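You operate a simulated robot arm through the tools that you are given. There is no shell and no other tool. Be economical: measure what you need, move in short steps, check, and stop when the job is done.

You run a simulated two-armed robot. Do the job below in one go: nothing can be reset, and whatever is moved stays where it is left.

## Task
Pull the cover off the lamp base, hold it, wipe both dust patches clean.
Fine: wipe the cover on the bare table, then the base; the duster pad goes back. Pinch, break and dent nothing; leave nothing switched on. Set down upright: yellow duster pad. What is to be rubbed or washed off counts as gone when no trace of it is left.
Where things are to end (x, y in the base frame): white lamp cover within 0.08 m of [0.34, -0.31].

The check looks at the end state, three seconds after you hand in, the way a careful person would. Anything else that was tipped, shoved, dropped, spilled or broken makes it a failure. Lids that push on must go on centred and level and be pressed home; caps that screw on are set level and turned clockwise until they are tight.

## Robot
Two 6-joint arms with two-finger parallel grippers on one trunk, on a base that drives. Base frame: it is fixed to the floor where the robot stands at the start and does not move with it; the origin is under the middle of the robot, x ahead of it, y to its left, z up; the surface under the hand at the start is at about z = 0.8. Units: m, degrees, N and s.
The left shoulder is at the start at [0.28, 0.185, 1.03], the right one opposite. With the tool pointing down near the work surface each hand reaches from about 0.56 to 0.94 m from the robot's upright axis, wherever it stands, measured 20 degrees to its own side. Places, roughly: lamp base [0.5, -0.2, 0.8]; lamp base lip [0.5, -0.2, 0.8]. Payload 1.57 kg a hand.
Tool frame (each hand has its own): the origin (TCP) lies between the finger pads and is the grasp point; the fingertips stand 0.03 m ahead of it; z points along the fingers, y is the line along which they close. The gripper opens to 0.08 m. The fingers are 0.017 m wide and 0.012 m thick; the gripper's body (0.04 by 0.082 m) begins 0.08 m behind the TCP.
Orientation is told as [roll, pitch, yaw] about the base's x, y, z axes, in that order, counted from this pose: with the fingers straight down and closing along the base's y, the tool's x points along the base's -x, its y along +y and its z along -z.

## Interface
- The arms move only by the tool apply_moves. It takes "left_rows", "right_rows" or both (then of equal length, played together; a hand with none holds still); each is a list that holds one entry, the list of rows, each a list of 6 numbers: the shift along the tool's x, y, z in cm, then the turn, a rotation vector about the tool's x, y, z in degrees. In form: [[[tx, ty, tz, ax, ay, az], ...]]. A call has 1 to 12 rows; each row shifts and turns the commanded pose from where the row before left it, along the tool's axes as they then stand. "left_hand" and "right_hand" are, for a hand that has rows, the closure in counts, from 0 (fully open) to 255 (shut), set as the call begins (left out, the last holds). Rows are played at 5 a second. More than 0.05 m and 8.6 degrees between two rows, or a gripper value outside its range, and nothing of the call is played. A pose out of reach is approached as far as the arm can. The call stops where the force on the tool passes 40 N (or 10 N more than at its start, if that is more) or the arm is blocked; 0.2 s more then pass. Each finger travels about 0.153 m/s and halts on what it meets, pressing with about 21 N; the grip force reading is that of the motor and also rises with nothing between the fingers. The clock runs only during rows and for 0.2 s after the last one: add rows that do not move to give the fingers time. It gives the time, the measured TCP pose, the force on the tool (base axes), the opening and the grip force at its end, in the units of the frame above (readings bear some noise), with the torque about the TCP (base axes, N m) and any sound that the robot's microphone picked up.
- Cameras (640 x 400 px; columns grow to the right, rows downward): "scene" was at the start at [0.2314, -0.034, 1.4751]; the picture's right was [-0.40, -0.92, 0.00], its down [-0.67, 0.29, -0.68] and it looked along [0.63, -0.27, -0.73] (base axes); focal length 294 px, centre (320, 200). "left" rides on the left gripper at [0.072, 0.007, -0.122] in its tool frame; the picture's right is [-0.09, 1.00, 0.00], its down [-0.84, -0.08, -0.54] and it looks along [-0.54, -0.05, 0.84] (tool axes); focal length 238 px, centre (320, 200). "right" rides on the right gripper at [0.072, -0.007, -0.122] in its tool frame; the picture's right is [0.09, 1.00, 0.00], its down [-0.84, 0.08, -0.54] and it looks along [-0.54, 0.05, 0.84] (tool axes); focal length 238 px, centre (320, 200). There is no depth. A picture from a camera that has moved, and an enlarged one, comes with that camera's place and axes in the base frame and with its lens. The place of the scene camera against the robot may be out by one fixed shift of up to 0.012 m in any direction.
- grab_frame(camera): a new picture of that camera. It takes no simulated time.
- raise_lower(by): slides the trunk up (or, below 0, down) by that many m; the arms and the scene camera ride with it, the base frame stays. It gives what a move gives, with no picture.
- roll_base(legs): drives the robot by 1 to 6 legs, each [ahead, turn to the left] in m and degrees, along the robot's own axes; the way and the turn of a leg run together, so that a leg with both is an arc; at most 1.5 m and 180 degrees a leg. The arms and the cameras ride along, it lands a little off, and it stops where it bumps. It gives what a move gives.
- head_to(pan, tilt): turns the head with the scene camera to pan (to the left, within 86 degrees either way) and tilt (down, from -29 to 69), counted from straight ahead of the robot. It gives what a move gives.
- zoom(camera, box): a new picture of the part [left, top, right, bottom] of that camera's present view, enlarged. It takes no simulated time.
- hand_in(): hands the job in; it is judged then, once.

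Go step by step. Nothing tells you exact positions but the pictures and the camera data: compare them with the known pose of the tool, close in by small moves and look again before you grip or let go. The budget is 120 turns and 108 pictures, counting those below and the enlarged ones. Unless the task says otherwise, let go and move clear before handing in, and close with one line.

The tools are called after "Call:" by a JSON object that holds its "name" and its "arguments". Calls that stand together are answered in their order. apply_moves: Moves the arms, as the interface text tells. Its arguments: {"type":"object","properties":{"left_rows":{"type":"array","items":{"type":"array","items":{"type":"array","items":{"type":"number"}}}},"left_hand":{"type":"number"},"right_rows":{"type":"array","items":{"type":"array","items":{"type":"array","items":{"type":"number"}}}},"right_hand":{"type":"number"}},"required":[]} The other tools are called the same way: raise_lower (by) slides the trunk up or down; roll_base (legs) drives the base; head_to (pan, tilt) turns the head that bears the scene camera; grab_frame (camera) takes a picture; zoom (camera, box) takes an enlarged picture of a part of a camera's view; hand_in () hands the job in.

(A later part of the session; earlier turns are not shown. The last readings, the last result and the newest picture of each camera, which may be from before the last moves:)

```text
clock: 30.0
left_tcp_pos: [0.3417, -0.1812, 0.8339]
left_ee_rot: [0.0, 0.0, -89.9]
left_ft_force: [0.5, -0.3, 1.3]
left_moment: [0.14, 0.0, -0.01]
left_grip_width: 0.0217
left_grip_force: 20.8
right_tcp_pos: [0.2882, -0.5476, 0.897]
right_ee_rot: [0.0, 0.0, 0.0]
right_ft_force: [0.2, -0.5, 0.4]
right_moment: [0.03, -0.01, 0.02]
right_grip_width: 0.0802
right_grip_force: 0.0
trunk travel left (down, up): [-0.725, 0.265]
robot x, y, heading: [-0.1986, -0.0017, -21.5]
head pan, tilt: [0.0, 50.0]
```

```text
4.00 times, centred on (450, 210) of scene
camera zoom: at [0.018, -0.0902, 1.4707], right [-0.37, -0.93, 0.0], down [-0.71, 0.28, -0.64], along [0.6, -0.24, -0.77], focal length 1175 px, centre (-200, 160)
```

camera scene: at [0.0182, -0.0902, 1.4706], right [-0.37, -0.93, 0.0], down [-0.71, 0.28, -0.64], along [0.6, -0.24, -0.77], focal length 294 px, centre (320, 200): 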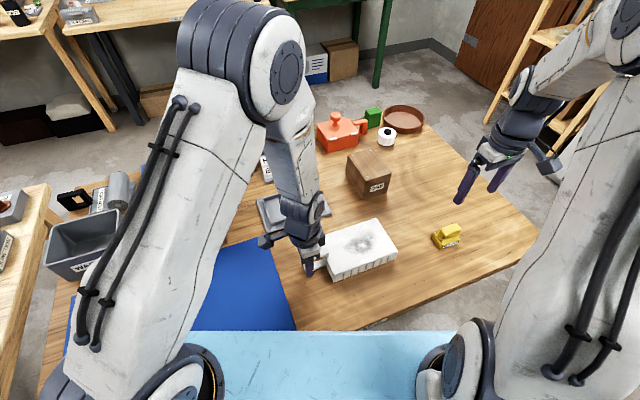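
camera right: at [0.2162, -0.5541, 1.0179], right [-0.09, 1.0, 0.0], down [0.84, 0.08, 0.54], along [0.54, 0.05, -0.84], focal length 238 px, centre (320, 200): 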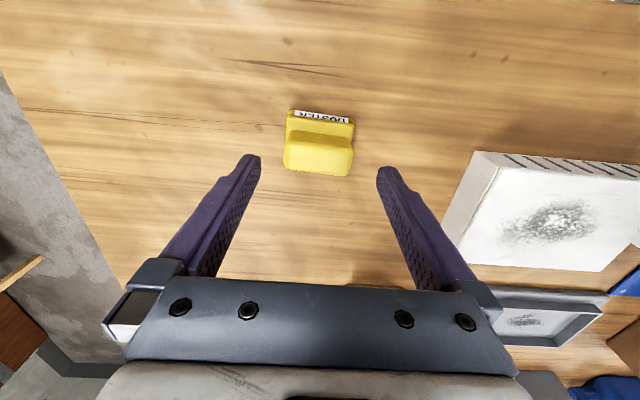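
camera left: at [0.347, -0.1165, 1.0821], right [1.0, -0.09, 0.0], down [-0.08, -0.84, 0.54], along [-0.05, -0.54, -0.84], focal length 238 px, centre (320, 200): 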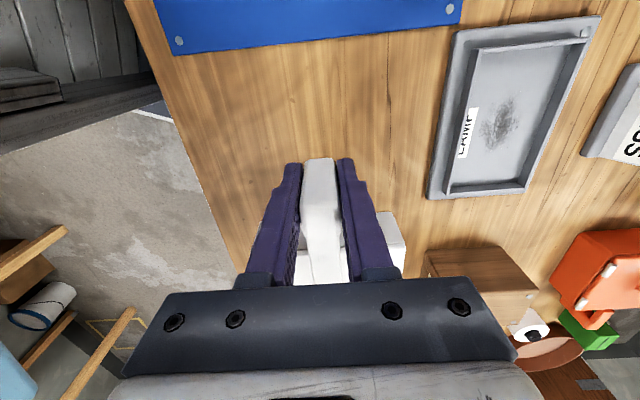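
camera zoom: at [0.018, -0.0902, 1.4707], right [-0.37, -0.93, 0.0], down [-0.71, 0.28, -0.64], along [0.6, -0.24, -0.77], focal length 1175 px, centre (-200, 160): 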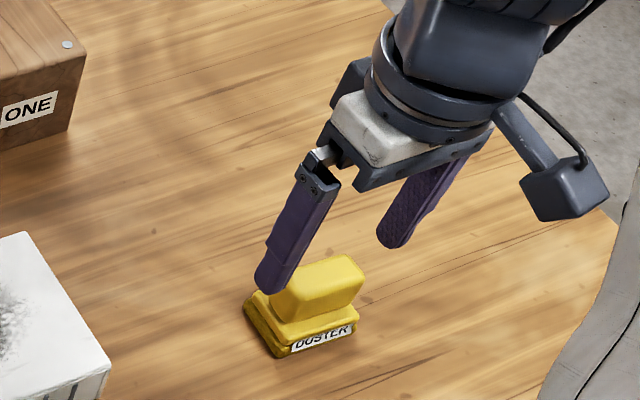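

Alignment is good. I'll lower until the tips straddle the grip block, then close.

Call:
{"name": "apply_moves", "arguments": {"right_rows": [[[0.1, -0.15, 2, 0, 0, 0], [0, 0, 1.5, 0, 0, 0], [0, 0, 0.6, 0, 0, 0], [0, 0, 0, 0, 0, 0]]]}}

Call:
{"name": "zoom", "arguments": {"camera": "scene", "box": [390, 190, 500, 260]}}

Call:
{"name": "grab_frame", "arguments": {"camera": "right"}}

```text
clock: 31.0
left_tcp_pos: [0.342, -0.1817, 0.834]
left_ee_rot: [-0.1, 0.0, -90.0]
left_ft_force: [-0.9, 0.1, 0.0]
left_moment: [0.17, -0.03, 0.01]
left_grip_width: 0.0216
left_grip_force: 20.9
right_tcp_pos: [0.2875, -0.5501, 0.8552]
right_ee_rot: [0.0, 0.0, 0.0]
right_ft_force: [0.0, 0.1, -0.4]
right_moment: [0.02, 0.01, -0.03]
right_grip_width: 0.0803
right_grip_force: 0.0
trunk travel left (down, up): [-0.725, 0.265]
robot x, y, heading: [-0.1995, -0.0004, -21.8]
head pan, tilt: [0.0, 50.0]
```

```text
5.71 times, centred on (445, 225) of scene
camera zoom: at [0.018, -0.0902, 1.4707], right [-0.37, -0.93, 0.0], down [-0.71, 0.28, -0.64], along [0.6, -0.24, -0.77], focal length 1678 px, centre (-394, 57)
```

zoom: 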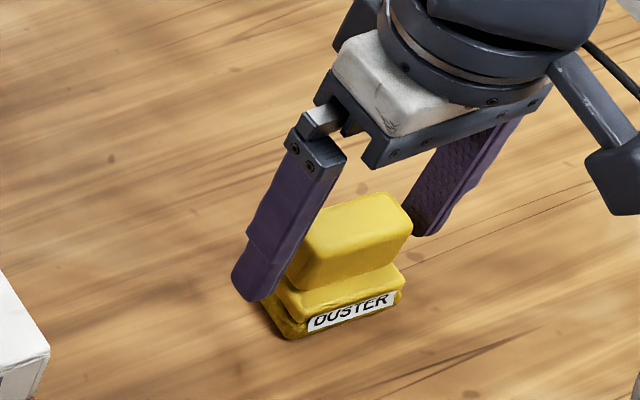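

```text
71 pictures are left
camera right: at [0.2155, -0.5558, 0.9765], right [-0.09, 1.0, 0.0], down [0.84, 0.08, 0.54], along [0.54, 0.05, -0.84], focal length 238 px, centre (320, 200)
```

right: 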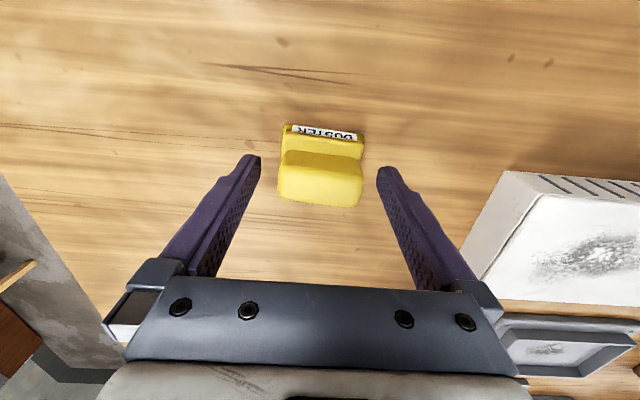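

Call:
{"name": "apply_moves", "arguments": {"right_rows": [[[0, 0, 0, 0, 0, 0], [0, 0, 0, 0, 0, 0], [0, 0, 0, 0, 0, 0]]], "right_hand": 140}}

Call:
{"name": "zoom", "arguments": {"camera": "scene", "box": [390, 190, 500, 260]}}

```text
clock: 31.8
left_tcp_pos: [0.3406, -0.1829, 0.8346]
left_ee_rot: [0.1, 0.0, -90.0]
left_ft_force: [-0.2, -0.2, 0.0]
left_moment: [0.17, 0.01, 0.0]
left_grip_width: 0.0216
left_grip_force: 21.1
right_tcp_pos: [0.2878, -0.5488, 0.8555]
right_ee_rot: [-0.1, 0.0, 0.0]
right_ft_force: [0.5, -0.2, 0.8]
right_moment: [0.04, 0.0, 0.0]
right_grip_width: 0.0521
right_grip_force: 20.7
trunk travel left (down, up): [-0.725, 0.265]
robot x, y, heading: [-0.1997, 0.0008, -21.5]
head pan, tilt: [0.0, 50.0]
```

```text
5.71 times, centred on (445, 225) of scene
camera zoom: at [0.018, -0.0902, 1.4707], right [-0.37, -0.93, 0.0], down [-0.71, 0.28, -0.64], along [0.6, -0.24, -0.77], focal length 1678 px, centre (-394, 57)
```

zoom: 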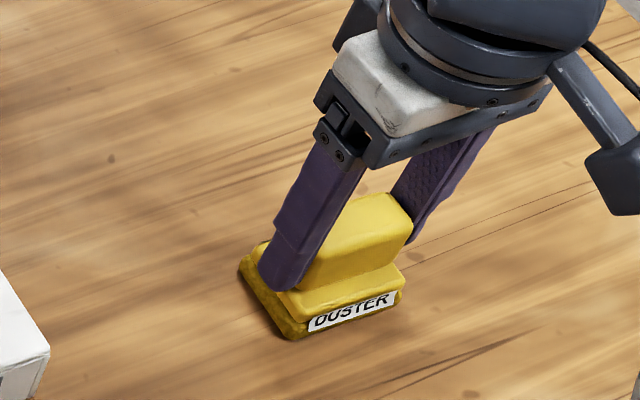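

The duster is held (52 mm); its home is TCP [0.288, -0.549, 0.8555]. I'll lift it and stage it beside the cover.

Call:
{"name": "apply_moves", "arguments": {"right_rows": [[[0, 0, -1, 0, 0, 0], [0, 0, -3, 0, 0, 0], [0, 0, -3, 0, 0, 0], [0, 0, -3, 0, 0, 0], [-1.8, 4, 0, 0, 0, 0], [-1.8, 4, 0, 0, 0, 0], [-1.8, 4, 0, 0, 0, 0], [0, 4, 0, 0, 0, 0], [0, 0, 0, 0, 0, 0]]]}}

Call:
{"name": "grab_frame", "arguments": {"camera": "scene"}}

Call:
{"name": "grab_frame", "arguments": {"camera": "right"}}

```text
clock: 33.8
left_tcp_pos: [0.3425, -0.182, 0.8349]
left_ee_rot: [0.1, 0.0, -90.0]
left_ft_force: [0.3, 0.5, -0.4]
left_moment: [0.11, 0.03, -0.02]
left_grip_width: 0.0217
left_grip_force: 20.9
right_tcp_pos: [0.3401, -0.3878, 0.9552]
right_ee_rot: [0.0, -0.1, 0.0]
right_ft_force: [0.0, 0.3, -1.4]
right_moment: [0.05, 0.0, 0.02]
right_grip_width: 0.0519
right_grip_force: 21.2
trunk travel left (down, up): [-0.725, 0.265]
robot x, y, heading: [-0.2007, 0.002, -21.7]
head pan, tilt: [0.0, 50.0]
```

```text
69 pictures are left
camera scene: at [0.018, -0.09, 1.4707], right [-0.37, -0.93, 0.0], down [-0.71, 0.28, -0.64], along [0.6, -0.24, -0.77], focal length 294 px, centre (320, 200)
```

scene: 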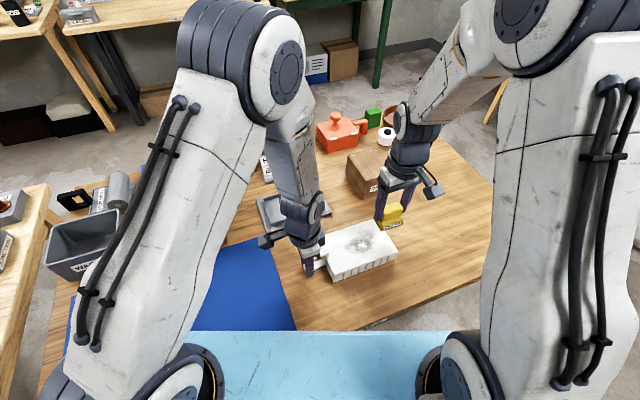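

```text
68 pictures are left
camera right: at [0.2682, -0.394, 1.0762], right [-0.09, 1.0, 0.0], down [0.84, 0.08, 0.54], along [0.54, 0.05, -0.84], focal length 238 px, centre (320, 200)
```

right: 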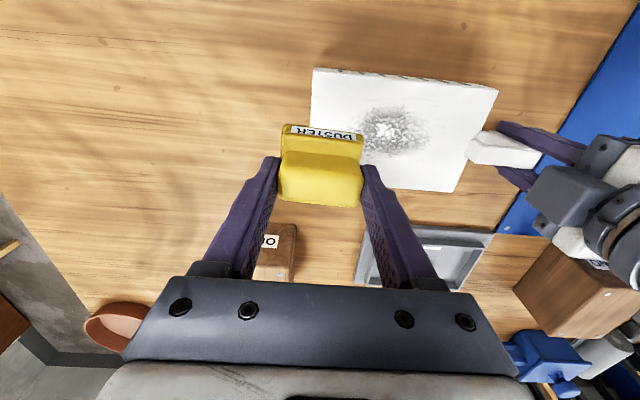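

The patch on the cover spans roughly x 0.305–0.357, y -0.354 to -0.275, and there is clearance to the left hand. I'll move over the patch and approach contact.

Call:
{"name": "apply_moves", "arguments": {"right_rows": [[[0.4, 3.6, 0, 0, 0, 0], [0.4, 3.6, 0, 0, 0, 0], [0, 0, 2, 0, 0, 0], [0, 0, 2, 0, 0, 0], [0, 0, 1, 0, 0, 0], [0, 0, 0, 0, 0, 0]]]}}

Call:
{"name": "apply_moves", "arguments": {"right_rows": [[[0, 0, 0.3, 0, 0, 0], [0, 0, 0, 0, 0, 0]]]}}

Call:
{"name": "apply_moves", "arguments": {"right_rows": [[[0, 0, 0.2, 0, 0, 0], [0, 0, 0, 0, 0, 0]]]}}

Call:
{"name": "zoom", "arguments": {"camera": "scene", "box": [280, 180, 440, 290]}}

```text
clock: 35.2
left_tcp_pos: [0.342, -0.1824, 0.8347]
left_ee_rot: [-0.1, 0.0, -90.0]
left_ft_force: [0.3, -0.1, -0.7]
left_moment: [0.15, -0.02, 0.0]
left_grip_width: 0.0214
left_grip_force: 21.1
right_tcp_pos: [0.3329, -0.3177, 0.9034]
right_ee_rot: [0.0, 0.1, 0.1]
right_ft_force: [0.5, 1.0, -0.2]
right_moment: [-0.02, 0.01, -0.03]
right_grip_width: 0.0515
right_grip_force: 20.7
trunk travel left (down, up): [-0.725, 0.265]
robot x, y, heading: [-0.2005, -0.0022, -21.8]
head pan, tilt: [0.0, 50.0]
```

```text
clock: 35.8
left_tcp_pos: [0.3422, -0.1821, 0.8338]
left_ee_rot: [0.0, 0.0, -90.0]
left_ft_force: [0.0, 0.0, -0.2]
left_moment: [0.13, 0.03, 0.02]
left_grip_width: 0.0218
left_grip_force: 21.0
right_tcp_pos: [0.3329, -0.3178, 0.9016]
right_ee_rot: [0.0, 0.0, -0.1]
right_ft_force: [0.4, 0.1, -0.5]
right_moment: [0.0, -0.01, -0.02]
right_grip_width: 0.0515
right_grip_force: 21.0
trunk travel left (down, up): [-0.725, 0.265]
robot x, y, heading: [-0.1999, -0.0023, -21.6]
head pan, tilt: [0.0, 50.0]
```

```text
clock: 36.4
left_tcp_pos: [0.3425, -0.1826, 0.8353]
left_ee_rot: [0.0, 0.0, -90.0]
left_ft_force: [-0.6, -0.2, -0.6]
left_moment: [0.16, 0.01, 0.01]
left_grip_width: 0.0219
left_grip_force: 20.8
right_tcp_pos: [0.3328, -0.3175, 0.9002]
right_ee_rot: [0.0, -0.1, -0.1]
right_ft_force: [-1.0, 0.2, -0.8]
right_moment: [0.03, -0.01, 0.01]
right_grip_width: 0.0514
right_grip_force: 20.8
trunk travel left (down, up): [-0.725, 0.265]
robot x, y, heading: [-0.2021, 0.0024, -21.8]
head pan, tilt: [0.0, 50.0]
```

```text
3.64 times, centred on (360, 235) of scene
camera zoom: at [0.018, -0.0901, 1.4707], right [-0.37, -0.93, 0.0], down [-0.71, 0.28, -0.64], along [0.6, -0.24, -0.77], focal length 1068 px, centre (174, 73)
```

zoom: 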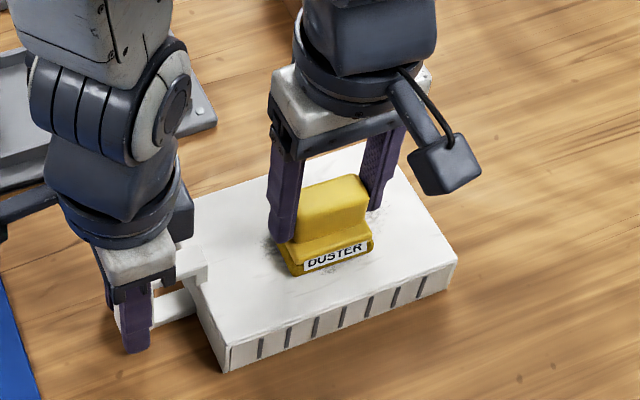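

Nearly in contact. I'll lower in small steps and watch for force.

Call:
{"name": "apply_moves", "arguments": {"right_rows": [[[0, 0, 0.2, 0, 0, 0], [0, 0, 0, 0, 0, 0]]]}}

Call:
{"name": "apply_moves", "arguments": {"right_rows": [[[0, 0, 0.2, 0, 0, 0], [0, 0, 0, 0, 0, 0]]]}}

Call:
{"name": "apply_moves", "arguments": {"right_rows": [[[0, 0, 0.1, 0, 0, 0], [0, 0, 0, 0, 0, 0]]]}}

```text
clock: 37.0
left_tcp_pos: [0.3403, -0.1826, 0.8341]
left_ee_rot: [0.0, 0.0, -90.1]
left_ft_force: [0.6, 0.3, -0.1]
left_moment: [0.14, 0.02, 0.0]
left_grip_width: 0.0216
left_grip_force: 20.9
right_tcp_pos: [0.3333, -0.318, 0.8975]
right_ee_rot: [0.0, 0.0, 0.0]
right_ft_force: [0.0, 0.5, -0.6]
right_moment: [-0.01, 0.0, 0.03]
right_grip_width: 0.0514
right_grip_force: 21.3
trunk travel left (down, up): [-0.725, 0.265]
robot x, y, heading: [-0.2009, -0.0016, -21.6]
head pan, tilt: [0.0, 50.0]
```

```text
clock: 37.6
left_tcp_pos: [0.3407, -0.1818, 0.8348]
left_ee_rot: [-0.1, 0.0, -90.0]
left_ft_force: [-0.1, -1.9, -6.5]
left_moment: [0.24, -0.01, 0.08]
left_grip_width: 0.0219
left_grip_force: 21.1
right_tcp_pos: [0.3327, -0.3181, 0.8965]
right_ee_rot: [0.0, -0.1, 0.0]
right_ft_force: [-1.9, 0.9, 18.1]
right_moment: [0.11, 0.07, -0.16]
right_grip_width: 0.0516
right_grip_force: 20.9
trunk travel left (down, up): [-0.725, 0.265]
robot x, y, heading: [-0.2041, -0.0011, -21.8]
head pan, tilt: [0.0, 50.0]
```

```text
clock: 38.2
left_tcp_pos: [0.3409, -0.1824, 0.8351]
left_ee_rot: [0.1, -0.1, -90.0]
left_ft_force: [-0.5, -2.9, -6.9]
left_moment: [0.09, 0.03, 0.0]
left_grip_width: 0.0217
left_grip_force: 20.9
right_tcp_pos: [0.3333, -0.3165, 0.8944]
right_ee_rot: [0.0, -0.1, 0.0]
right_ft_force: [0.3, 0.0, 16.2]
right_moment: [0.09, -0.07, -0.11]
right_grip_width: 0.0512
right_grip_force: 21.2
trunk travel left (down, up): [-0.725, 0.265]
robot x, y, heading: [-0.2009, -0.0, -21.7]
head pan, tilt: [0.0, 50.0]
```

Call:
{"name": "apply_moves", "arguments": {"right_rows": [[[0, 0, -0.1, 0, 0, 0], [0, 0, 0, 0, 0, 0]]]}}

Call:
{"name": "apply_moves", "arguments": {"right_rows": [[[0, -1, 0, 0, 0, 0], [0, -1, 0, 0, 0, 0], [0, -1, 0, 0, 0, 0], [0, 1, 0, 0, 0, 0], [0, 1, 0, 0, 0, 0], [0, 1, 0, 0, 0, 0]]]}}

Call:
{"name": "zoom", "arguments": {"camera": "scene", "box": [280, 180, 440, 290]}}

Call:
{"name": "grab_frame", "arguments": {"camera": "right"}}

```text
clock: 38.8
left_tcp_pos: [0.3418, -0.1825, 0.8345]
left_ee_rot: [0.0, 0.0, -90.0]
left_ft_force: [-1.1, 0.3, -1.1]
left_moment: [-0.19, 0.03, -0.16]
left_grip_width: 0.0217
left_grip_force: 21.1
right_tcp_pos: [0.3318, -0.3179, 0.8945]
right_ee_rot: [0.0, 0.1, 0.0]
right_ft_force: [0.8, 0.4, 0.6]
right_moment: [-0.04, -0.07, 0.02]
right_grip_width: 0.0513
right_grip_force: 21.6
trunk travel left (down, up): [-0.725, 0.265]
robot x, y, heading: [-0.2031, 0.0009, -21.5]
head pan, tilt: [0.0, 50.0]
```

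```text
clock: 40.2
left_tcp_pos: [0.3428, -0.1818, 0.8351]
left_ee_rot: [0.0, 0.0, -90.0]
left_ft_force: [-0.2, 1.0, 1.0]
left_moment: [-0.3, 0.03, 0.05]
left_grip_width: 0.0217
left_grip_force: 20.8
right_tcp_pos: [0.3339, -0.317, 0.8958]
right_ee_rot: [0.1, 0.0, 0.0]
right_ft_force: [0.0, -0.2, -0.8]
right_moment: [0.01, 0.01, -0.04]
right_grip_width: 0.0512
right_grip_force: 21.1
trunk travel left (down, up): [-0.725, 0.265]
robot x, y, heading: [-0.202, -0.0005, -21.7]
head pan, tilt: [0.0, 50.0]
```

```text
3.64 times, centred on (360, 235) of scene
camera zoom: at [0.0179, -0.0901, 1.4707], right [-0.37, -0.93, 0.0], down [-0.71, 0.28, -0.64], along [0.6, -0.24, -0.77], focal length 1068 px, centre (174, 73)
```

zoom: 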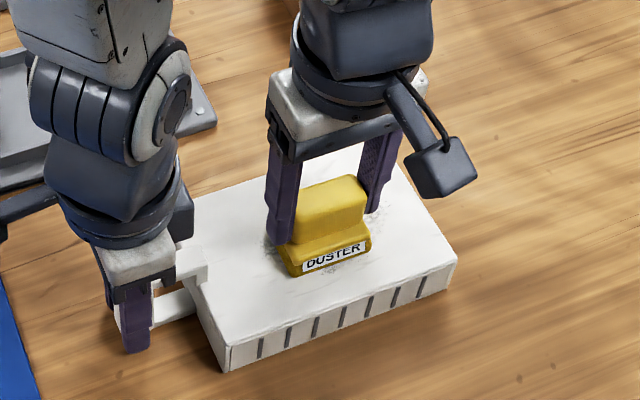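

```text
65 pictures are left
camera right: at [0.2615, -0.3231, 1.0169], right [-0.09, 1.0, 0.0], down [0.84, 0.08, 0.54], along [0.54, 0.05, -0.84], focal length 238 px, centre (320, 200)
```

right: 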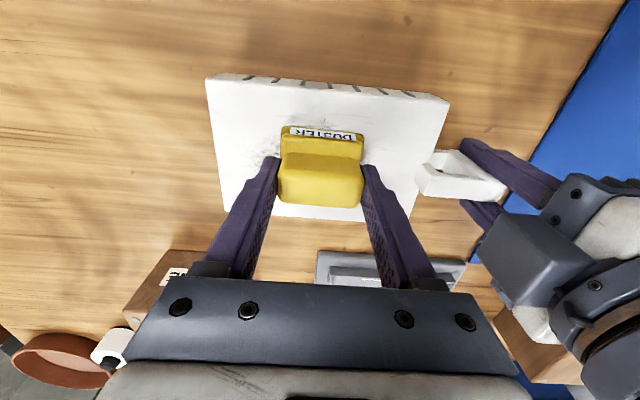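

Contact was lost, so I'll press 1 mm again and wipe while watching the force.

Call:
{"name": "apply_moves", "arguments": {"right_rows": [[[0, 0, 0.12, 0, 0, 0], [0, -1, 0, 0, 0, 0], [0, -1, 0, 0, 0, 0], [0, -1, 0, 0, 0, 0], [0, 0, 0, 0, 0, 0]]]}}

Call:
{"name": "apply_moves", "arguments": {"right_rows": [[[0, 1, 0, 0, 0, 0], [0, 1, 0, 0, 0, 0], [0, 1, 0, 0, 0, 0], [0, 1, 0, 0, 0, 0], [0, 1, 0, 0, 0, 0], [0, 1, 0, 0, 0, 0]]]}}

Call:
{"name": "grab_frame", "arguments": {"camera": "right"}}

Call:
{"name": "zoom", "arguments": {"camera": "scene", "box": [280, 180, 440, 290]}}

```text
clock: 41.4
left_tcp_pos: [0.3427, -0.1817, 0.8341]
left_ee_rot: [0.0, 0.0, -90.0]
left_ft_force: [0.7, -3.7, -3.3]
left_moment: [0.35, 0.02, 0.02]
left_grip_width: 0.0216
left_grip_force: 21.1
right_tcp_pos: [0.3335, -0.3478, 0.8963]
right_ee_rot: [0.0, 0.1, 0.0]
right_ft_force: [-0.1, 3.9, 8.4]
right_moment: [0.16, -0.07, 0.03]
right_grip_width: 0.0511
right_grip_force: 20.5
trunk travel left (down, up): [-0.725, 0.265]
robot x, y, heading: [-0.1993, -0.0009, -21.6]
head pan, tilt: [0.0, 50.0]
```

```text
clock: 42.8
left_tcp_pos: [0.3411, -0.1817, 0.8339]
left_ee_rot: [-0.1, 0.0, -90.1]
left_ft_force: [0.7, 0.5, 1.9]
left_moment: [-0.27, 0.04, -0.02]
left_grip_width: 0.0217
left_grip_force: 21.2
right_tcp_pos: [0.3332, -0.2872, 0.895]
right_ee_rot: [0.0, 0.0, 0.0]
right_ft_force: [-0.1, -0.2, -0.2]
right_moment: [0.01, 0.02, 0.0]
right_grip_width: 0.0514
right_grip_force: 21.0
trunk travel left (down, up): [-0.725, 0.265]
robot x, y, heading: [-0.1989, 0.0025, -21.8]
head pan, tilt: [0.0, 50.0]
```

```text
64 pictures are left
camera right: at [0.2598, -0.2936, 1.0168], right [-0.09, 1.0, 0.0], down [0.84, 0.08, 0.54], along [0.54, 0.05, -0.84], focal length 238 px, centre (320, 200)
```

right: 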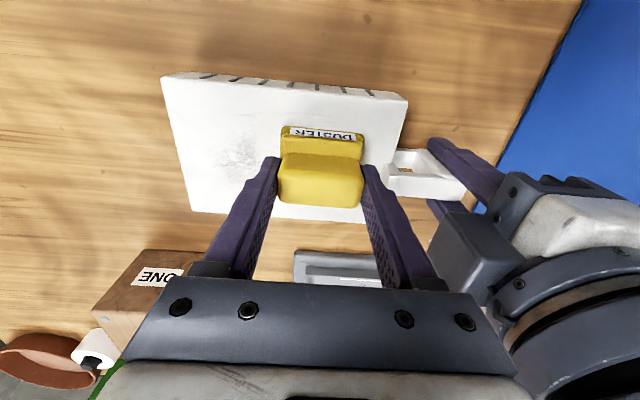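

```text
3.64 times, centred on (360, 235) of scene
camera zoom: at [0.0179, -0.0901, 1.4707], right [-0.37, -0.93, 0.0], down [-0.71, 0.28, -0.64], along [0.6, -0.24, -0.77], focal length 1068 px, centre (174, 73)
```

zoom: 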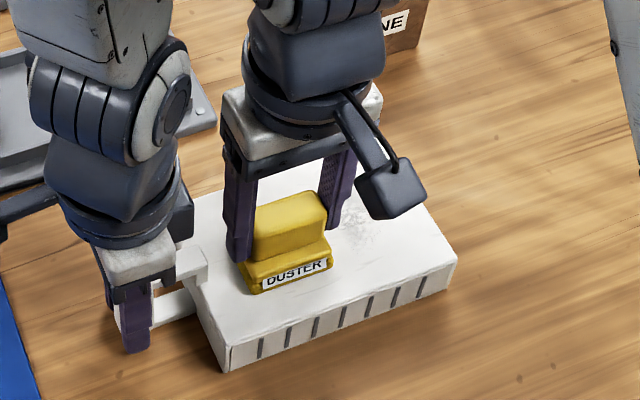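

The dust is fading. I'll continue with overlapping strokes, adding a little pressure.

Call:
{"name": "apply_moves", "arguments": {"right_rows": [[[0.6, 0, 0.1, 0, 0, 0], [0, -1.2, 0, 0, 0, 0], [0, -1.2, 0, 0, 0, 0], [0, -1.2, 0, 0, 0, 0], [0, -1.2, 0, 0, 0, 0], [0, -1.2, 0, 0, 0, 0], [0, -1, 0, 0, 0, 0]]]}}

Call:
{"name": "apply_moves", "arguments": {"right_rows": [[[-0.6, 0, 0.06, 0, 0, 0], [0, 1.2, 0, 0, 0, 0], [0, 1.2, 0, 0, 0, 0], [0, 1.2, 0, 0, 0, 0], [0, 1.2, 0, 0, 0, 0], [0, 1.2, 0, 0, 0, 0]]]}}

Call:
{"name": "apply_moves", "arguments": {"right_rows": [[[-0.6, 0, 0.06, 0, 0, 0], [0, -1.2, 0, 0, 0, 0], [0, -1.2, 0, 0, 0, 0], [0, -1.2, 0, 0, 0, 0], [0, -1.2, 0, 0, 0, 0], [0, -1.2, 0, 0, 0, 0]]]}}

Call:
{"name": "zoom", "arguments": {"camera": "scene", "box": [280, 180, 440, 290]}}

Call:
{"name": "grab_frame", "arguments": {"camera": "right"}}

```text
clock: 44.4
left_tcp_pos: [0.3415, -0.1817, 0.8345]
left_ee_rot: [0.0, -0.1, -90.0]
left_ft_force: [-0.2, -10.0, -5.5]
left_moment: [0.37, 0.18, 0.05]
left_grip_width: 0.0217
left_grip_force: 21.0
right_tcp_pos: [0.3255, -0.3568, 0.896]
right_ee_rot: [-0.1, 0.0, 0.1]
right_ft_force: [-0.3, 13.0, 32.7]
right_moment: [0.7, -0.12, -0.02]
right_grip_width: 0.0512
right_grip_force: 20.6
trunk travel left (down, up): [-0.725, 0.265]
robot x, y, heading: [-0.2022, 0.0026, -21.8]
head pan, tilt: [0.0, 50.0]
```

```text
clock: 44.8
left_tcp_pos: [0.3419, -0.182, 0.8353]
left_ee_rot: [0.1, -0.2, -90.0]
left_ft_force: [2.2, 1.7, -1.1]
left_moment: [-0.22, 0.34, 0.0]
left_grip_width: 0.0218
left_grip_force: 21.0
right_tcp_pos: [0.3271, -0.3571, 0.8946]
right_ee_rot: [0.1, 0.4, 0.1]
right_ft_force: [-5.5, 2.1, 20.6]
right_moment: [-0.04, -0.2, 0.07]
right_grip_width: 0.0515
right_grip_force: 20.9
trunk travel left (down, up): [-0.725, 0.265]
robot x, y, heading: [-0.1992, 0.0007, -21.6]
head pan, tilt: [0.0, 50.0]
stopped in row 1 (right hand): the force on the tool passed its limit at 49 N (the readings are from after the stop); the commanded pose is now the measured one
```

```text
clock: 45.7
left_tcp_pos: [0.3424, -0.1825, 0.835]
left_ee_rot: [0.1, -0.1, -90.1]
left_ft_force: [0.6, 1.3, -0.5]
left_moment: [-0.3, 0.36, 0.07]
left_grip_width: 0.0217
left_grip_force: 20.5
right_tcp_pos: [0.3344, -0.389, 0.8946]
right_ee_rot: [0.1, 0.2, 0.0]
right_ft_force: [-3.7, 1.5, 18.7]
right_moment: [0.14, -0.04, 0.04]
right_grip_width: 0.0516
right_grip_force: 21.0
trunk travel left (down, up): [-0.725, 0.265]
robot x, y, heading: [-0.1987, 0.0009, -21.7]
head pan, tilt: [0.0, 50.0]
stopped in row 4 (right hand): the force on the tool passed its limit at 41 N (the readings are from after the stop); the commanded pose is now the measured one
```

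```text
3.64 times, centred on (360, 235) of scene
camera zoom: at [0.0172, -0.0895, 1.4707], right [-0.37, -0.93, 0.0], down [-0.71, 0.28, -0.64], along [0.6, -0.24, -0.77], focal length 1068 px, centre (174, 73)
```

zoom: 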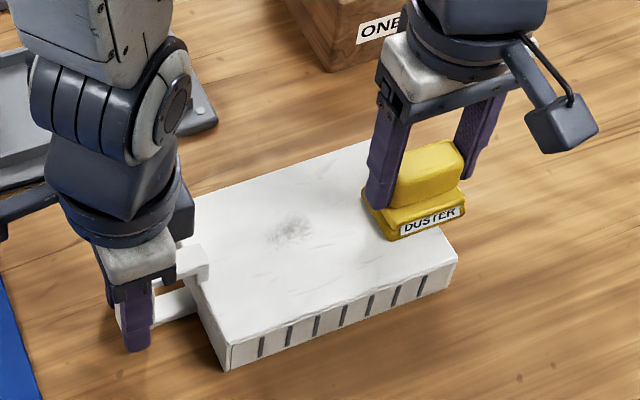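

```text
61 pictures are left
camera right: at [0.2627, -0.3956, 1.0159], right [-0.09, 1.0, 0.0], down [0.84, 0.08, 0.54], along [0.54, 0.05, -0.84], focal length 238 px, centre (320, 200)
```

right: 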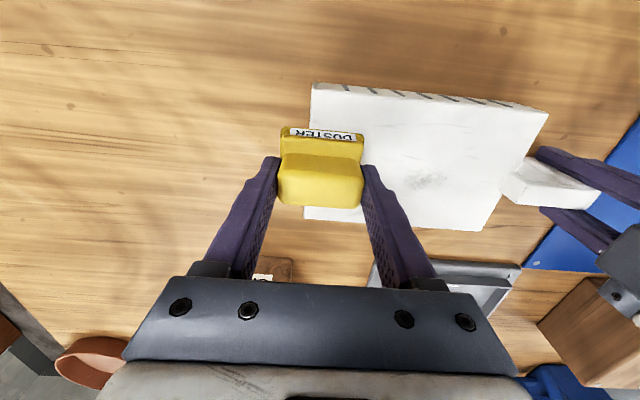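

Pressure grew too high because the strokes went toward the raised end, so I'll lift off. The remaining faint dust is near [0.343, -0.299]; I'll relocate there and press lightly.

Call:
{"name": "apply_moves", "arguments": {"right_rows": [[[0, 0, -1, 0, 0, 0], [-0.5, 4.5, 0, 0, 0, 0], [-0.4, 4.5, 0, 0, 0, 0], [0, 0, 0.7, 0, 0, 0], [0, 0, 0, 0, 0, 0]]]}}

Call:
{"name": "apply_moves", "arguments": {"right_rows": [[[0, 0, 0.2, 0, 0, 0], [0, 0, 0, 0, 0, 0]]]}}

Call:
{"name": "zoom", "arguments": {"camera": "scene", "box": [280, 180, 440, 290]}}

```text
clock: 46.9
left_tcp_pos: [0.341, -0.1834, 0.8348]
left_ee_rot: [0.1, -0.1, -90.0]
left_ft_force: [-1.5, -1.1, 2.7]
left_moment: [-0.05, 0.22, -0.03]
left_grip_width: 0.0217
left_grip_force: 21.7
right_tcp_pos: [0.3429, -0.3007, 0.8963]
right_ee_rot: [0.0, 0.2, 0.0]
right_ft_force: [1.0, -0.4, -0.4]
right_moment: [0.0, 0.04, 0.0]
right_grip_width: 0.0514
right_grip_force: 21.0
trunk travel left (down, up): [-0.725, 0.265]
robot x, y, heading: [-0.2034, -0.0017, -21.5]
head pan, tilt: [0.0, 50.0]
```

```text
clock: 47.5
left_tcp_pos: [0.3421, -0.1819, 0.8357]
left_ee_rot: [0.1, 0.0, -90.0]
left_ft_force: [1.9, -2.3, -6.2]
left_moment: [0.33, 0.35, 0.08]
left_grip_width: 0.0215
left_grip_force: 21.2
right_tcp_pos: [0.344, -0.2998, 0.8951]
right_ee_rot: [0.0, 0.3, -0.1]
right_ft_force: [-2.8, 0.0, 14.4]
right_moment: [-0.08, -0.08, -0.02]
right_grip_width: 0.0512
right_grip_force: 20.7
trunk travel left (down, up): [-0.725, 0.265]
robot x, y, heading: [-0.2021, -0.0016, -21.6]
head pan, tilt: [0.0, 50.0]
```

```text
3.64 times, centred on (360, 235) of scene
camera zoom: at [0.0177, -0.09, 1.4709], right [-0.37, -0.93, 0.0], down [-0.71, 0.28, -0.64], along [0.6, -0.24, -0.77], focal length 1068 px, centre (174, 73)
```

zoom: 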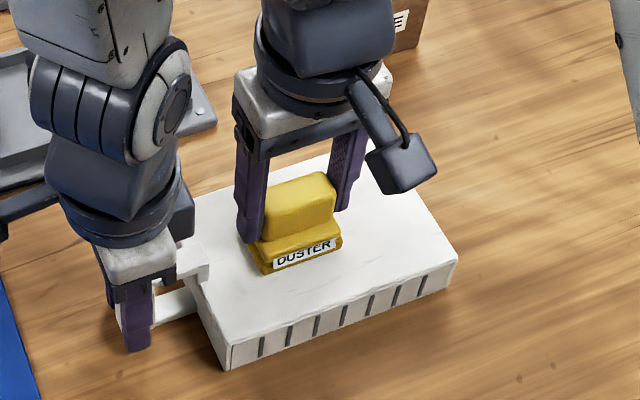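

Pressing at 14 N on the remaining spot. I'll use short x strokes (keeping to the same height) and small y strokes.

Call:
{"name": "apply_moves", "arguments": {"right_rows": [[[0.8, 0, 0, 0, 0, 0], [0.8, 0, 0, 0, 0, 0], [-0.8, 0, 0, 0, 0, 0], [-0.8, 0, 0, 0, 0, 0], [-0.8, 0, 0, 0, 0, 0], [0.8, 0, 0, 0, 0, 0]]]}}

Call:
{"name": "apply_moves", "arguments": {"right_rows": [[[0, 1, 0, 0, 0, 0], [0, 1, 0, 0, 0, 0], [0, -1, 0, 0, 0, 0], [0, -1, 0, 0, 0, 0], [0, -1, 0, 0, 0, 0], [0, -1, 0, 0, 0, 0]]]}}

Call:
{"name": "zoom", "arguments": {"camera": "scene", "box": [280, 180, 440, 290]}}

```text
clock: 48.9
left_tcp_pos: [0.3409, -0.1831, 0.8343]
left_ee_rot: [0.2, -0.1, -90.1]
left_ft_force: [-3.6, -1.8, -2.7]
left_moment: [-0.42, 0.17, 0.18]
left_grip_width: 0.0219
left_grip_force: 21.2
right_tcp_pos: [0.3474, -0.2985, 0.8943]
right_ee_rot: [0.1, -0.1, 0.1]
right_ft_force: [6.4, 0.3, 14.7]
right_moment: [0.01, -0.17, -0.02]
right_grip_width: 0.0512
right_grip_force: 21.3
trunk travel left (down, up): [-0.725, 0.265]
robot x, y, heading: [-0.2009, 0.0012, -21.7]
head pan, tilt: [0.0, 50.0]
```

```text
clock: 50.3
left_tcp_pos: [0.3421, -0.1829, 0.8352]
left_ee_rot: [0.3, -0.3, -90.0]
left_ft_force: [1.1, -7.2, -8.2]
left_moment: [0.33, 0.37, 0.04]
left_grip_width: 0.0216
left_grip_force: 20.7
right_tcp_pos: [0.344, -0.3189, 0.8942]
right_ee_rot: [0.0, 0.3, 0.0]
right_ft_force: [0.2, 11.0, 25.2]
right_moment: [0.36, -0.25, 0.04]
right_grip_width: 0.0515
right_grip_force: 21.4
trunk travel left (down, up): [-0.725, 0.265]
robot x, y, heading: [-0.2015, -0.0, -21.8]
head pan, tilt: [0.0, 50.0]
```

```text
3.64 times, centred on (360, 235) of scene
camera zoom: at [0.0175, -0.0895, 1.4708], right [-0.37, -0.93, 0.0], down [-0.71, 0.28, -0.64], along [0.6, -0.24, -0.77], focal length 1068 px, centre (174, 73)
```

zoom: 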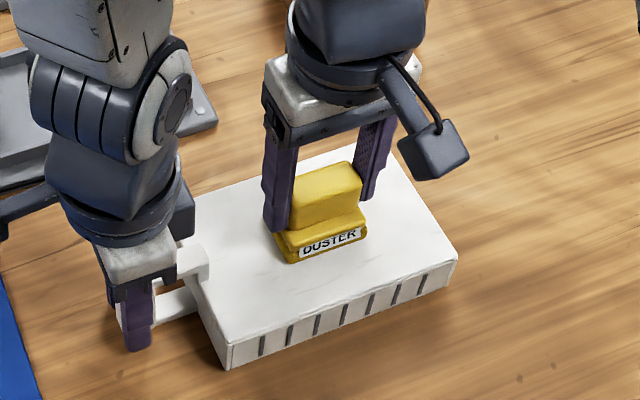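

Looks clean where visible. I'll lift off and move aside to inspect the whole top.

Call:
{"name": "apply_moves", "arguments": {"right_rows": [[[0, 0, -2, 0, 0, 0], [0, 0, -3, 0, 0, 0], [0, -4, -1, 0, 0, 0], [0, -4, 0, 0, 0, 0], [0, -4, 0, 0, 0, 0], [0, 0, 0, 0, 0, 0]]]}}

Call:
{"name": "zoom", "arguments": {"camera": "scene", "box": [310, 200, 410, 285]}}

Call:
{"name": "zoom", "arguments": {"camera": "right", "box": [360, 60, 560, 260]}}

```text
clock: 51.7
left_tcp_pos: [0.3421, -0.1827, 0.8352]
left_ee_rot: [0.1, -0.1, -90.0]
left_ft_force: [1.6, 1.7, 8.3]
left_moment: [-0.31, 0.28, 0.03]
left_grip_width: 0.0215
left_grip_force: 21.3
right_tcp_pos: [0.3472, -0.4431, 0.9552]
right_ee_rot: [0.2, 0.3, 0.0]
right_ft_force: [0.7, 0.8, -0.5]
right_moment: [0.0, 0.04, -0.01]
right_grip_width: 0.0513
right_grip_force: 21.0
trunk travel left (down, up): [-0.725, 0.265]
robot x, y, heading: [-0.1988, 0.0006, -21.7]
head pan, tilt: [0.0, 50.0]
```

```text
4.71 times, centred on (360, 242) of scene
camera zoom: at [0.0177, -0.0899, 1.4708], right [-0.37, -0.93, 0.0], down [-0.71, 0.28, -0.64], along [0.6, -0.24, -0.77], focal length 1382 px, centre (132, 0)
```

zoom: 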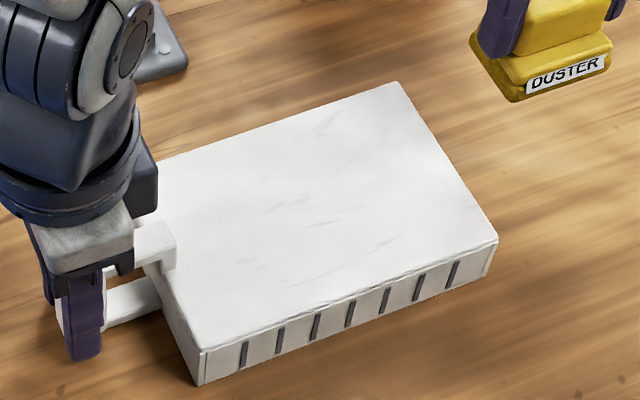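

```text
2.00 times, centred on (460, 160) of right
camera zoom: at [0.2747, -0.4488, 1.0764], right [-0.09, 1.0, 0.0], down [0.84, 0.08, 0.54], along [0.54, 0.05, -0.84], focal length 477 px, centre (40, 280)
```

zoom: 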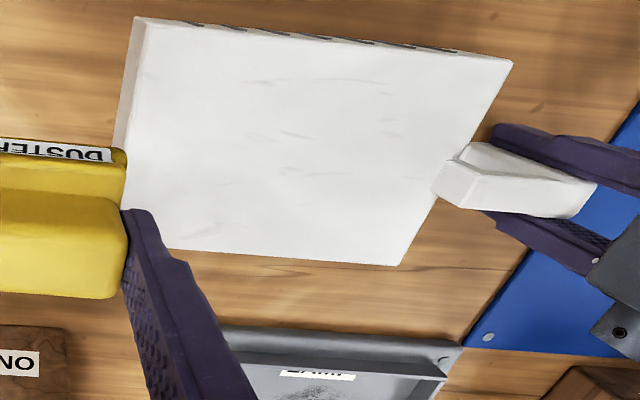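

The cover is clean apart from its painted-on scuff lines. I'll release the handle so the cover settles, raise the left hand straight up, and check.

Call:
{"name": "apply_moves", "arguments": {"left_rows": [[[0, 0, 0, 0, 0, 0], [0, 0, 0, 0, 0, 0]]], "left_hand": 60}}

Call:
{"name": "apply_moves", "arguments": {"left_rows": [[[0, 0, 0, 0, 0, 0], [0, 0, -2, 0, 0, 0], [0, 0, -3, 0, 0, 0], [0, 0, -4, 0, 0, 0], [0, 0, -4, 0, 0, 0], [4, 0, -3, 0, 0, 0], [4, 0, -3, 0, 0, 0], [4, 0, -2, 0, 0, 0], [4, 0, 0, 0, 0, 0], [4, 0, 0, 0, 0, 0], [4, 0, 0, 0, 0, 0]]]}}

Call:
{"name": "grab_frame", "arguments": {"camera": "scene"}}

Call:
{"name": "zoom", "arguments": {"camera": "scene", "box": [330, 215, 400, 260]}}

```text
clock: 52.3
left_tcp_pos: [0.3425, -0.1832, 0.8352]
left_ee_rot: [0.2, -0.1, -89.9]
left_ft_force: [-0.5, 0.5, 0.7]
left_moment: [0.03, 0.02, -0.01]
left_grip_width: 0.0613
left_grip_force: 0.0
right_tcp_pos: [0.3472, -0.4426, 0.955]
right_ee_rot: [0.1, 0.3, 0.0]
right_ft_force: [-0.2, -1.2, -0.2]
right_moment: [-0.01, 0.01, -0.01]
right_grip_width: 0.0513
right_grip_force: 21.1
trunk travel left (down, up): [-0.725, 0.265]
robot x, y, heading: [-0.2003, -0.0006, -21.6]
head pan, tilt: [0.0, 50.0]
```

```text
clock: 54.7
left_tcp_pos: [0.3419, 0.06, 1.0459]
left_ee_rot: [0.2, 0.0, -90.0]
left_ft_force: [-0.2, 0.6, -0.3]
left_moment: [-0.01, 0.01, 0.01]
left_grip_width: 0.0611
left_grip_force: 0.0
right_tcp_pos: [0.3469, -0.4419, 0.9543]
right_ee_rot: [0.1, 0.3, -0.1]
right_ft_force: [0.2, 0.0, 0.1]
right_moment: [0.01, -0.01, 0.03]
right_grip_width: 0.0513
right_grip_force: 21.1
trunk travel left (down, up): [-0.725, 0.265]
robot x, y, heading: [-0.2017, 0.0009, -21.8]
head pan, tilt: [0.0, 50.0]
```

```text
56 pictures are left
camera scene: at [0.018, -0.0902, 1.4707], right [-0.37, -0.93, 0.0], down [-0.71, 0.28, -0.64], along [0.6, -0.24, -0.77], focal length 294 px, centre (320, 200)
```

scene: 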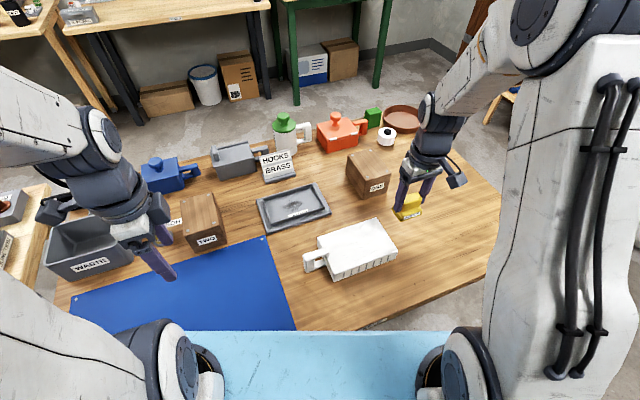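

```text
8.89 times, centred on (365, 238) of scene
camera zoom: at [0.018, -0.0902, 1.4707], right [-0.37, -0.93, 0.0], down [-0.71, 0.28, -0.64], along [0.6, -0.24, -0.77], focal length 2610 px, centre (-80, -133)
```

zoom: 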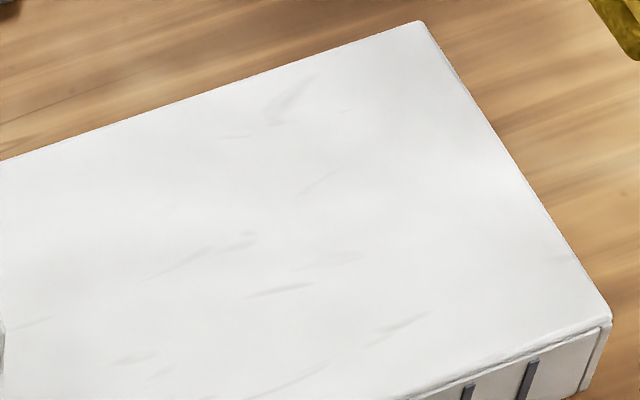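

The cover is clean and rests at the target. Next is the lamp tray.

Call:
{"name": "zoom", "arguments": {"camera": "scene", "box": [245, 170, 345, 240]}}

Call:
{"name": "grab_frame", "arguments": {"camera": "right"}}

```text
5.71 times, centred on (295, 205) of scene
camera zoom: at [0.018, -0.0902, 1.4707], right [-0.37, -0.93, 0.0], down [-0.71, 0.28, -0.64], along [0.6, -0.24, -0.77], focal length 1678 px, centre (463, 171)
```

zoom: 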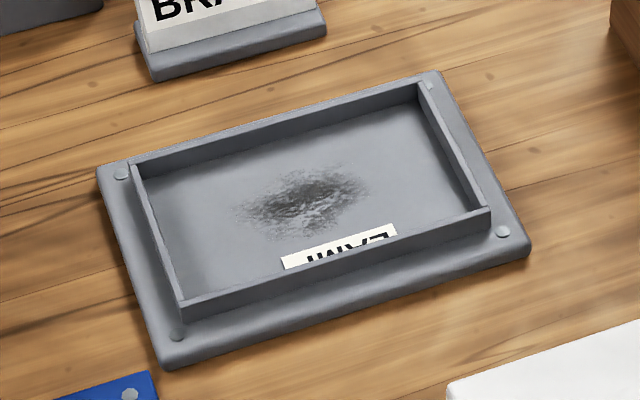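

```text
53 pictures are left
camera right: at [0.2749, -0.4486, 1.0762], right [-0.09, 1.0, 0.0], down [0.84, 0.08, 0.54], along [0.54, 0.05, -0.84], focal length 238 px, centre (320, 200)
```

right: 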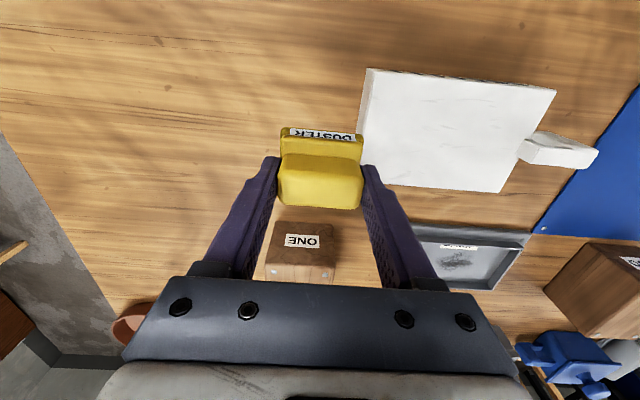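

The tray patch is near [0.546, -0.21], inside a lip spanning about x 0.50–0.58, y -0.288 to -0.135. I'll carry the duster over it high, staying clear of box ONE.

Call:
{"name": "apply_moves", "arguments": {"right_rows": [[[0, 4, -1.5, 0, 0, 0], [0, 4, -1.5, 0, 0, 0], [0, 4, 0, 0, 0, 0], [0, 4, 0, 0, 0, 0], [0, 4, 0, 0, 0, 0], [0, 3.2, 0, 0, 0, 0], [-4, 0, 0, 0, 0, 0], [-4, 0, 0, 0, 0, 0], [-4, 0, 0, 0, 0, 0], [-4, 0, 0, 0, 0, 0], [-3.9, 0, 0, 0, 0, 0], [0, 0, 0, 0, 0, 0]]]}}

Call:
{"name": "grab_frame", "arguments": {"camera": "right"}}

Call:
{"name": "grab_frame", "arguments": {"camera": "scene"}}

```text
clock: 57.3
left_tcp_pos: [0.3425, 0.0594, 1.0451]
left_ee_rot: [0.1, -0.1, -90.0]
left_ft_force: [0.3, -0.7, -0.3]
left_moment: [0.0, 0.0, 0.05]
left_grip_width: 0.0614
left_grip_force: 0.0
right_tcp_pos: [0.5415, -0.2084, 0.9831]
right_ee_rot: [0.0, 0.3, 0.0]
right_ft_force: [0.8, -0.1, -1.2]
right_moment: [0.05, 0.02, -0.04]
right_grip_width: 0.0513
right_grip_force: 21.5
trunk travel left (down, up): [-0.725, 0.265]
robot x, y, heading: [-0.2032, -0.0003, -21.7]
head pan, tilt: [0.0, 50.0]
```

```text
52 pictures are left
camera right: at [0.4697, -0.2153, 1.1051], right [-0.09, 1.0, 0.0], down [0.84, 0.08, 0.54], along [0.53, 0.05, -0.84], focal length 238 px, centre (320, 200)
```

right: 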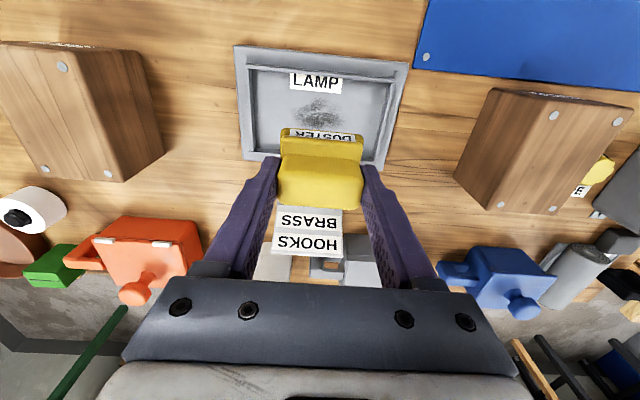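

```text
51 pictures are left
camera scene: at [0.0182, -0.09, 1.4706], right [-0.37, -0.93, 0.0], down [-0.71, 0.28, -0.64], along [0.6, -0.24, -0.77], focal length 294 px, centre (320, 200)
```

scene: 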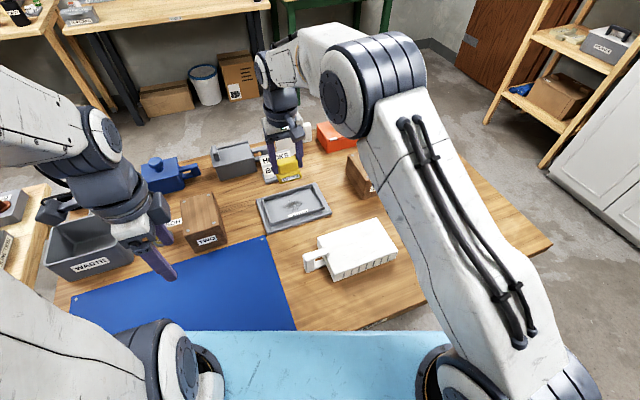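

I'll centre on the tray (about [0.539, -0.209]), lower to just above the lip, and look.

Call:
{"name": "apply_moves", "arguments": {"right_rows": [[[0.2, 0, 3, 0, 0, 0], [0, 0, 3, 0, 0, 0], [0, 0, 3, 0, 0, 0], [0, 0, 0.8, 0, 0, 0], [0, 0, 0, 0, 0, 0]]]}}

Call:
{"name": "zoom", "arguments": {"camera": "scene", "box": [245, 140, 345, 240]}}

Call:
{"name": "zoom", "arguments": {"camera": "right", "box": [210, 50, 430, 230]}}

```text
clock: 58.5
left_tcp_pos: [0.3416, 0.0588, 1.0446]
left_ee_rot: [0.1, -0.1, -90.0]
left_ft_force: [0.8, 0.1, 0.0]
left_moment: [-0.01, 0.0, 0.01]
left_grip_width: 0.0611
left_grip_force: 0.0
right_tcp_pos: [0.5402, -0.2084, 0.8855]
right_ee_rot: [0.0, 0.3, 0.0]
right_ft_force: [0.4, 0.0, -0.3]
right_moment: [-0.02, 0.01, -0.01]
right_grip_width: 0.0513
right_grip_force: 21.1
trunk travel left (down, up): [-0.725, 0.265]
robot x, y, heading: [-0.1985, -0.001, -21.7]
head pan, tilt: [0.0, 50.0]
```

```text
4.00 times, centred on (295, 190) of scene
camera zoom: at [0.018, -0.09, 1.4707], right [-0.37, -0.93, 0.0], down [-0.71, 0.28, -0.64], along [0.6, -0.24, -0.77], focal length 1175 px, centre (420, 240)
```

zoom: 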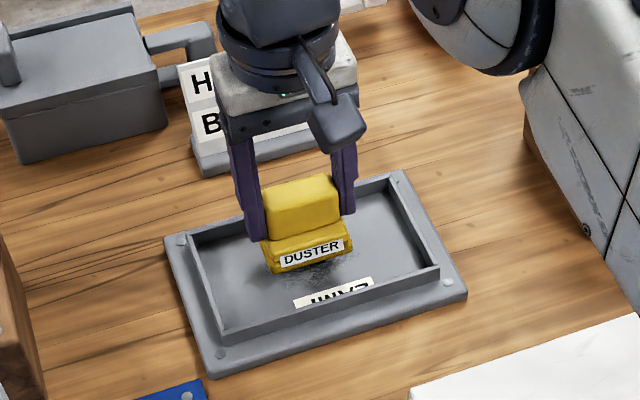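

```text
2.22 times, centred on (320, 140) of right
camera zoom: at [0.4694, -0.2141, 1.0067], right [-0.09, 1.0, 0.0], down [0.84, 0.08, 0.54], along [0.54, 0.05, -0.84], focal length 530 px, centre (320, 333)
```

zoom: 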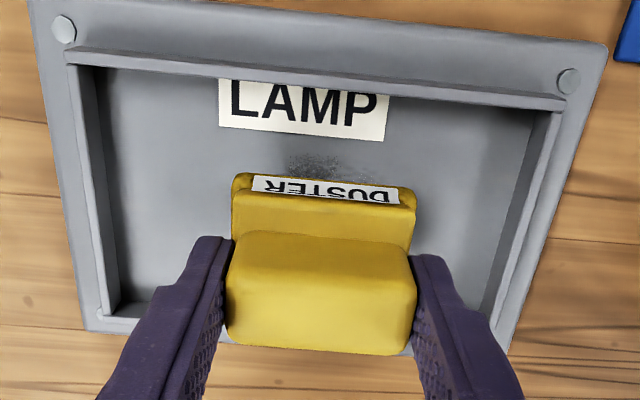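

The pad is centred over the tray floor with room on all sides. I'll lower to contact in small steps.

Call:
{"name": "apply_moves", "arguments": {"right_rows": [[[0, 0, 0.7, 0, 0, 0], [0, 0, 0.5, 0, 0, 0], [0, 0, 0.3, 0, 0, 0], [0, 0, 0, 0, 0, 0]]]}}

Call:
{"name": "apply_moves", "arguments": {"right_rows": [[[0, 0, 0.2, 0, 0, 0], [0, 0, 0, 0, 0, 0]]]}}

Call:
{"name": "apply_moves", "arguments": {"right_rows": [[[0, 0, 0.2, 0, 0, 0], [0, 0, 0, 0, 0, 0]]]}}

Call:
{"name": "zoom", "arguments": {"camera": "scene", "box": [245, 140, 345, 240]}}

```text
clock: 59.5
left_tcp_pos: [0.3416, 0.0585, 1.0444]
left_ee_rot: [0.1, -0.1, -90.0]
left_ft_force: [0.4, 0.2, -0.3]
left_moment: [-0.03, 0.04, 0.01]
left_grip_width: 0.061
left_grip_force: 0.1
right_tcp_pos: [0.5426, -0.2084, 0.8703]
right_ee_rot: [0.0, 0.3, 0.0]
right_ft_force: [0.2, 1.0, -1.0]
right_moment: [0.03, 0.0, 0.0]
right_grip_width: 0.0511
right_grip_force: 21.2
trunk travel left (down, up): [-0.725, 0.265]
robot x, y, heading: [-0.201, 0.0029, -21.8]
head pan, tilt: [0.0, 50.0]
```

```text
clock: 60.1
left_tcp_pos: [0.3419, 0.059, 1.0452]
left_ee_rot: [0.2, -0.2, -89.9]
left_ft_force: [-0.4, 0.7, -0.2]
left_moment: [-0.04, 0.0, 0.0]
left_grip_width: 0.061
left_grip_force: 0.1
right_tcp_pos: [0.541, -0.2081, 0.8678]
right_ee_rot: [0.0, 0.3, 0.0]
right_ft_force: [-0.3, 0.8, -1.5]
right_moment: [0.0, -0.01, 0.01]
right_grip_width: 0.0512
right_grip_force: 21.1
trunk travel left (down, up): [-0.725, 0.265]
robot x, y, heading: [-0.2048, 0.001, -21.8]
head pan, tilt: [0.0, 50.0]
```

```text
clock: 60.7
left_tcp_pos: [0.3417, 0.0591, 1.0443]
left_ee_rot: [0.1, -0.1, -90.1]
left_ft_force: [-0.4, 0.2, 0.5]
left_moment: [0.01, -0.02, -0.01]
left_grip_width: 0.0613
left_grip_force: 0.1
right_tcp_pos: [0.5412, -0.2088, 0.867]
right_ee_rot: [0.1, 0.3, 0.0]
right_ft_force: [-0.8, -0.2, -0.1]
right_moment: [-0.01, -0.02, 0.01]
right_grip_width: 0.051
right_grip_force: 20.9
trunk travel left (down, up): [-0.725, 0.265]
robot x, y, heading: [-0.2038, 0.0001, -22.0]
head pan, tilt: [0.0, 50.0]
```

```text
4.00 times, centred on (295, 190) of scene
camera zoom: at [0.018, -0.09, 1.4707], right [-0.37, -0.93, 0.0], down [-0.71, 0.28, -0.64], along [0.6, -0.24, -0.77], focal length 1175 px, centre (420, 240)
```

zoom: 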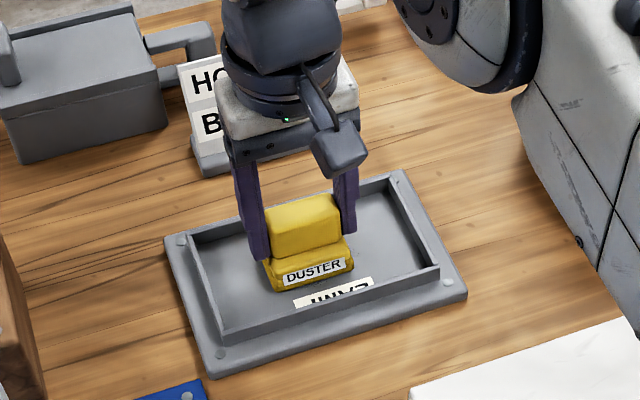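

Call:
{"name": "apply_moves", "arguments": {"right_rows": [[[0, 0, 0.2, 0, 0, 0], [0, 0, 0, 0, 0, 0]]]}}

Call:
{"name": "apply_moves", "arguments": {"right_rows": [[[0, 0, 0.15, 0, 0, 0], [0, 0, 0, 0, 0, 0]]]}}

```text
clock: 61.3
left_tcp_pos: [0.3415, 0.0593, 1.0451]
left_ee_rot: [0.2, 0.0, -90.0]
left_ft_force: [0.4, -0.6, -0.2]
left_moment: [-0.02, 0.03, -0.01]
left_grip_width: 0.061
left_grip_force: 0.1
right_tcp_pos: [0.5408, -0.2076, 0.8658]
right_ee_rot: [0.1, 0.3, 0.0]
right_ft_force: [-2.8, -0.4, 6.9]
right_moment: [-0.01, -0.01, 0.05]
right_grip_width: 0.0512
right_grip_force: 21.0
trunk travel left (down, up): [-0.725, 0.265]
robot x, y, heading: [-0.2029, 0.0003, -21.5]
head pan, tilt: [0.0, 50.0]
```

```text
clock: 61.9
left_tcp_pos: [0.3413, 0.0587, 1.0455]
left_ee_rot: [0.1, -0.1, -90.0]
left_ft_force: [0.1, -0.5, 0.6]
left_moment: [-0.03, 0.02, 0.02]
left_grip_width: 0.0612
left_grip_force: 0.1
right_tcp_pos: [0.5409, -0.2069, 0.8653]
right_ee_rot: [0.0, 0.1, 0.0]
right_ft_force: [-6.4, -1.8, 20.1]
right_moment: [-0.08, 0.19, -0.02]
right_grip_width: 0.0511
right_grip_force: 21.2
trunk travel left (down, up): [-0.725, 0.265]
robot x, y, heading: [-0.2003, -0.0, -21.6]
head pan, tilt: [0.0, 50.0]
```

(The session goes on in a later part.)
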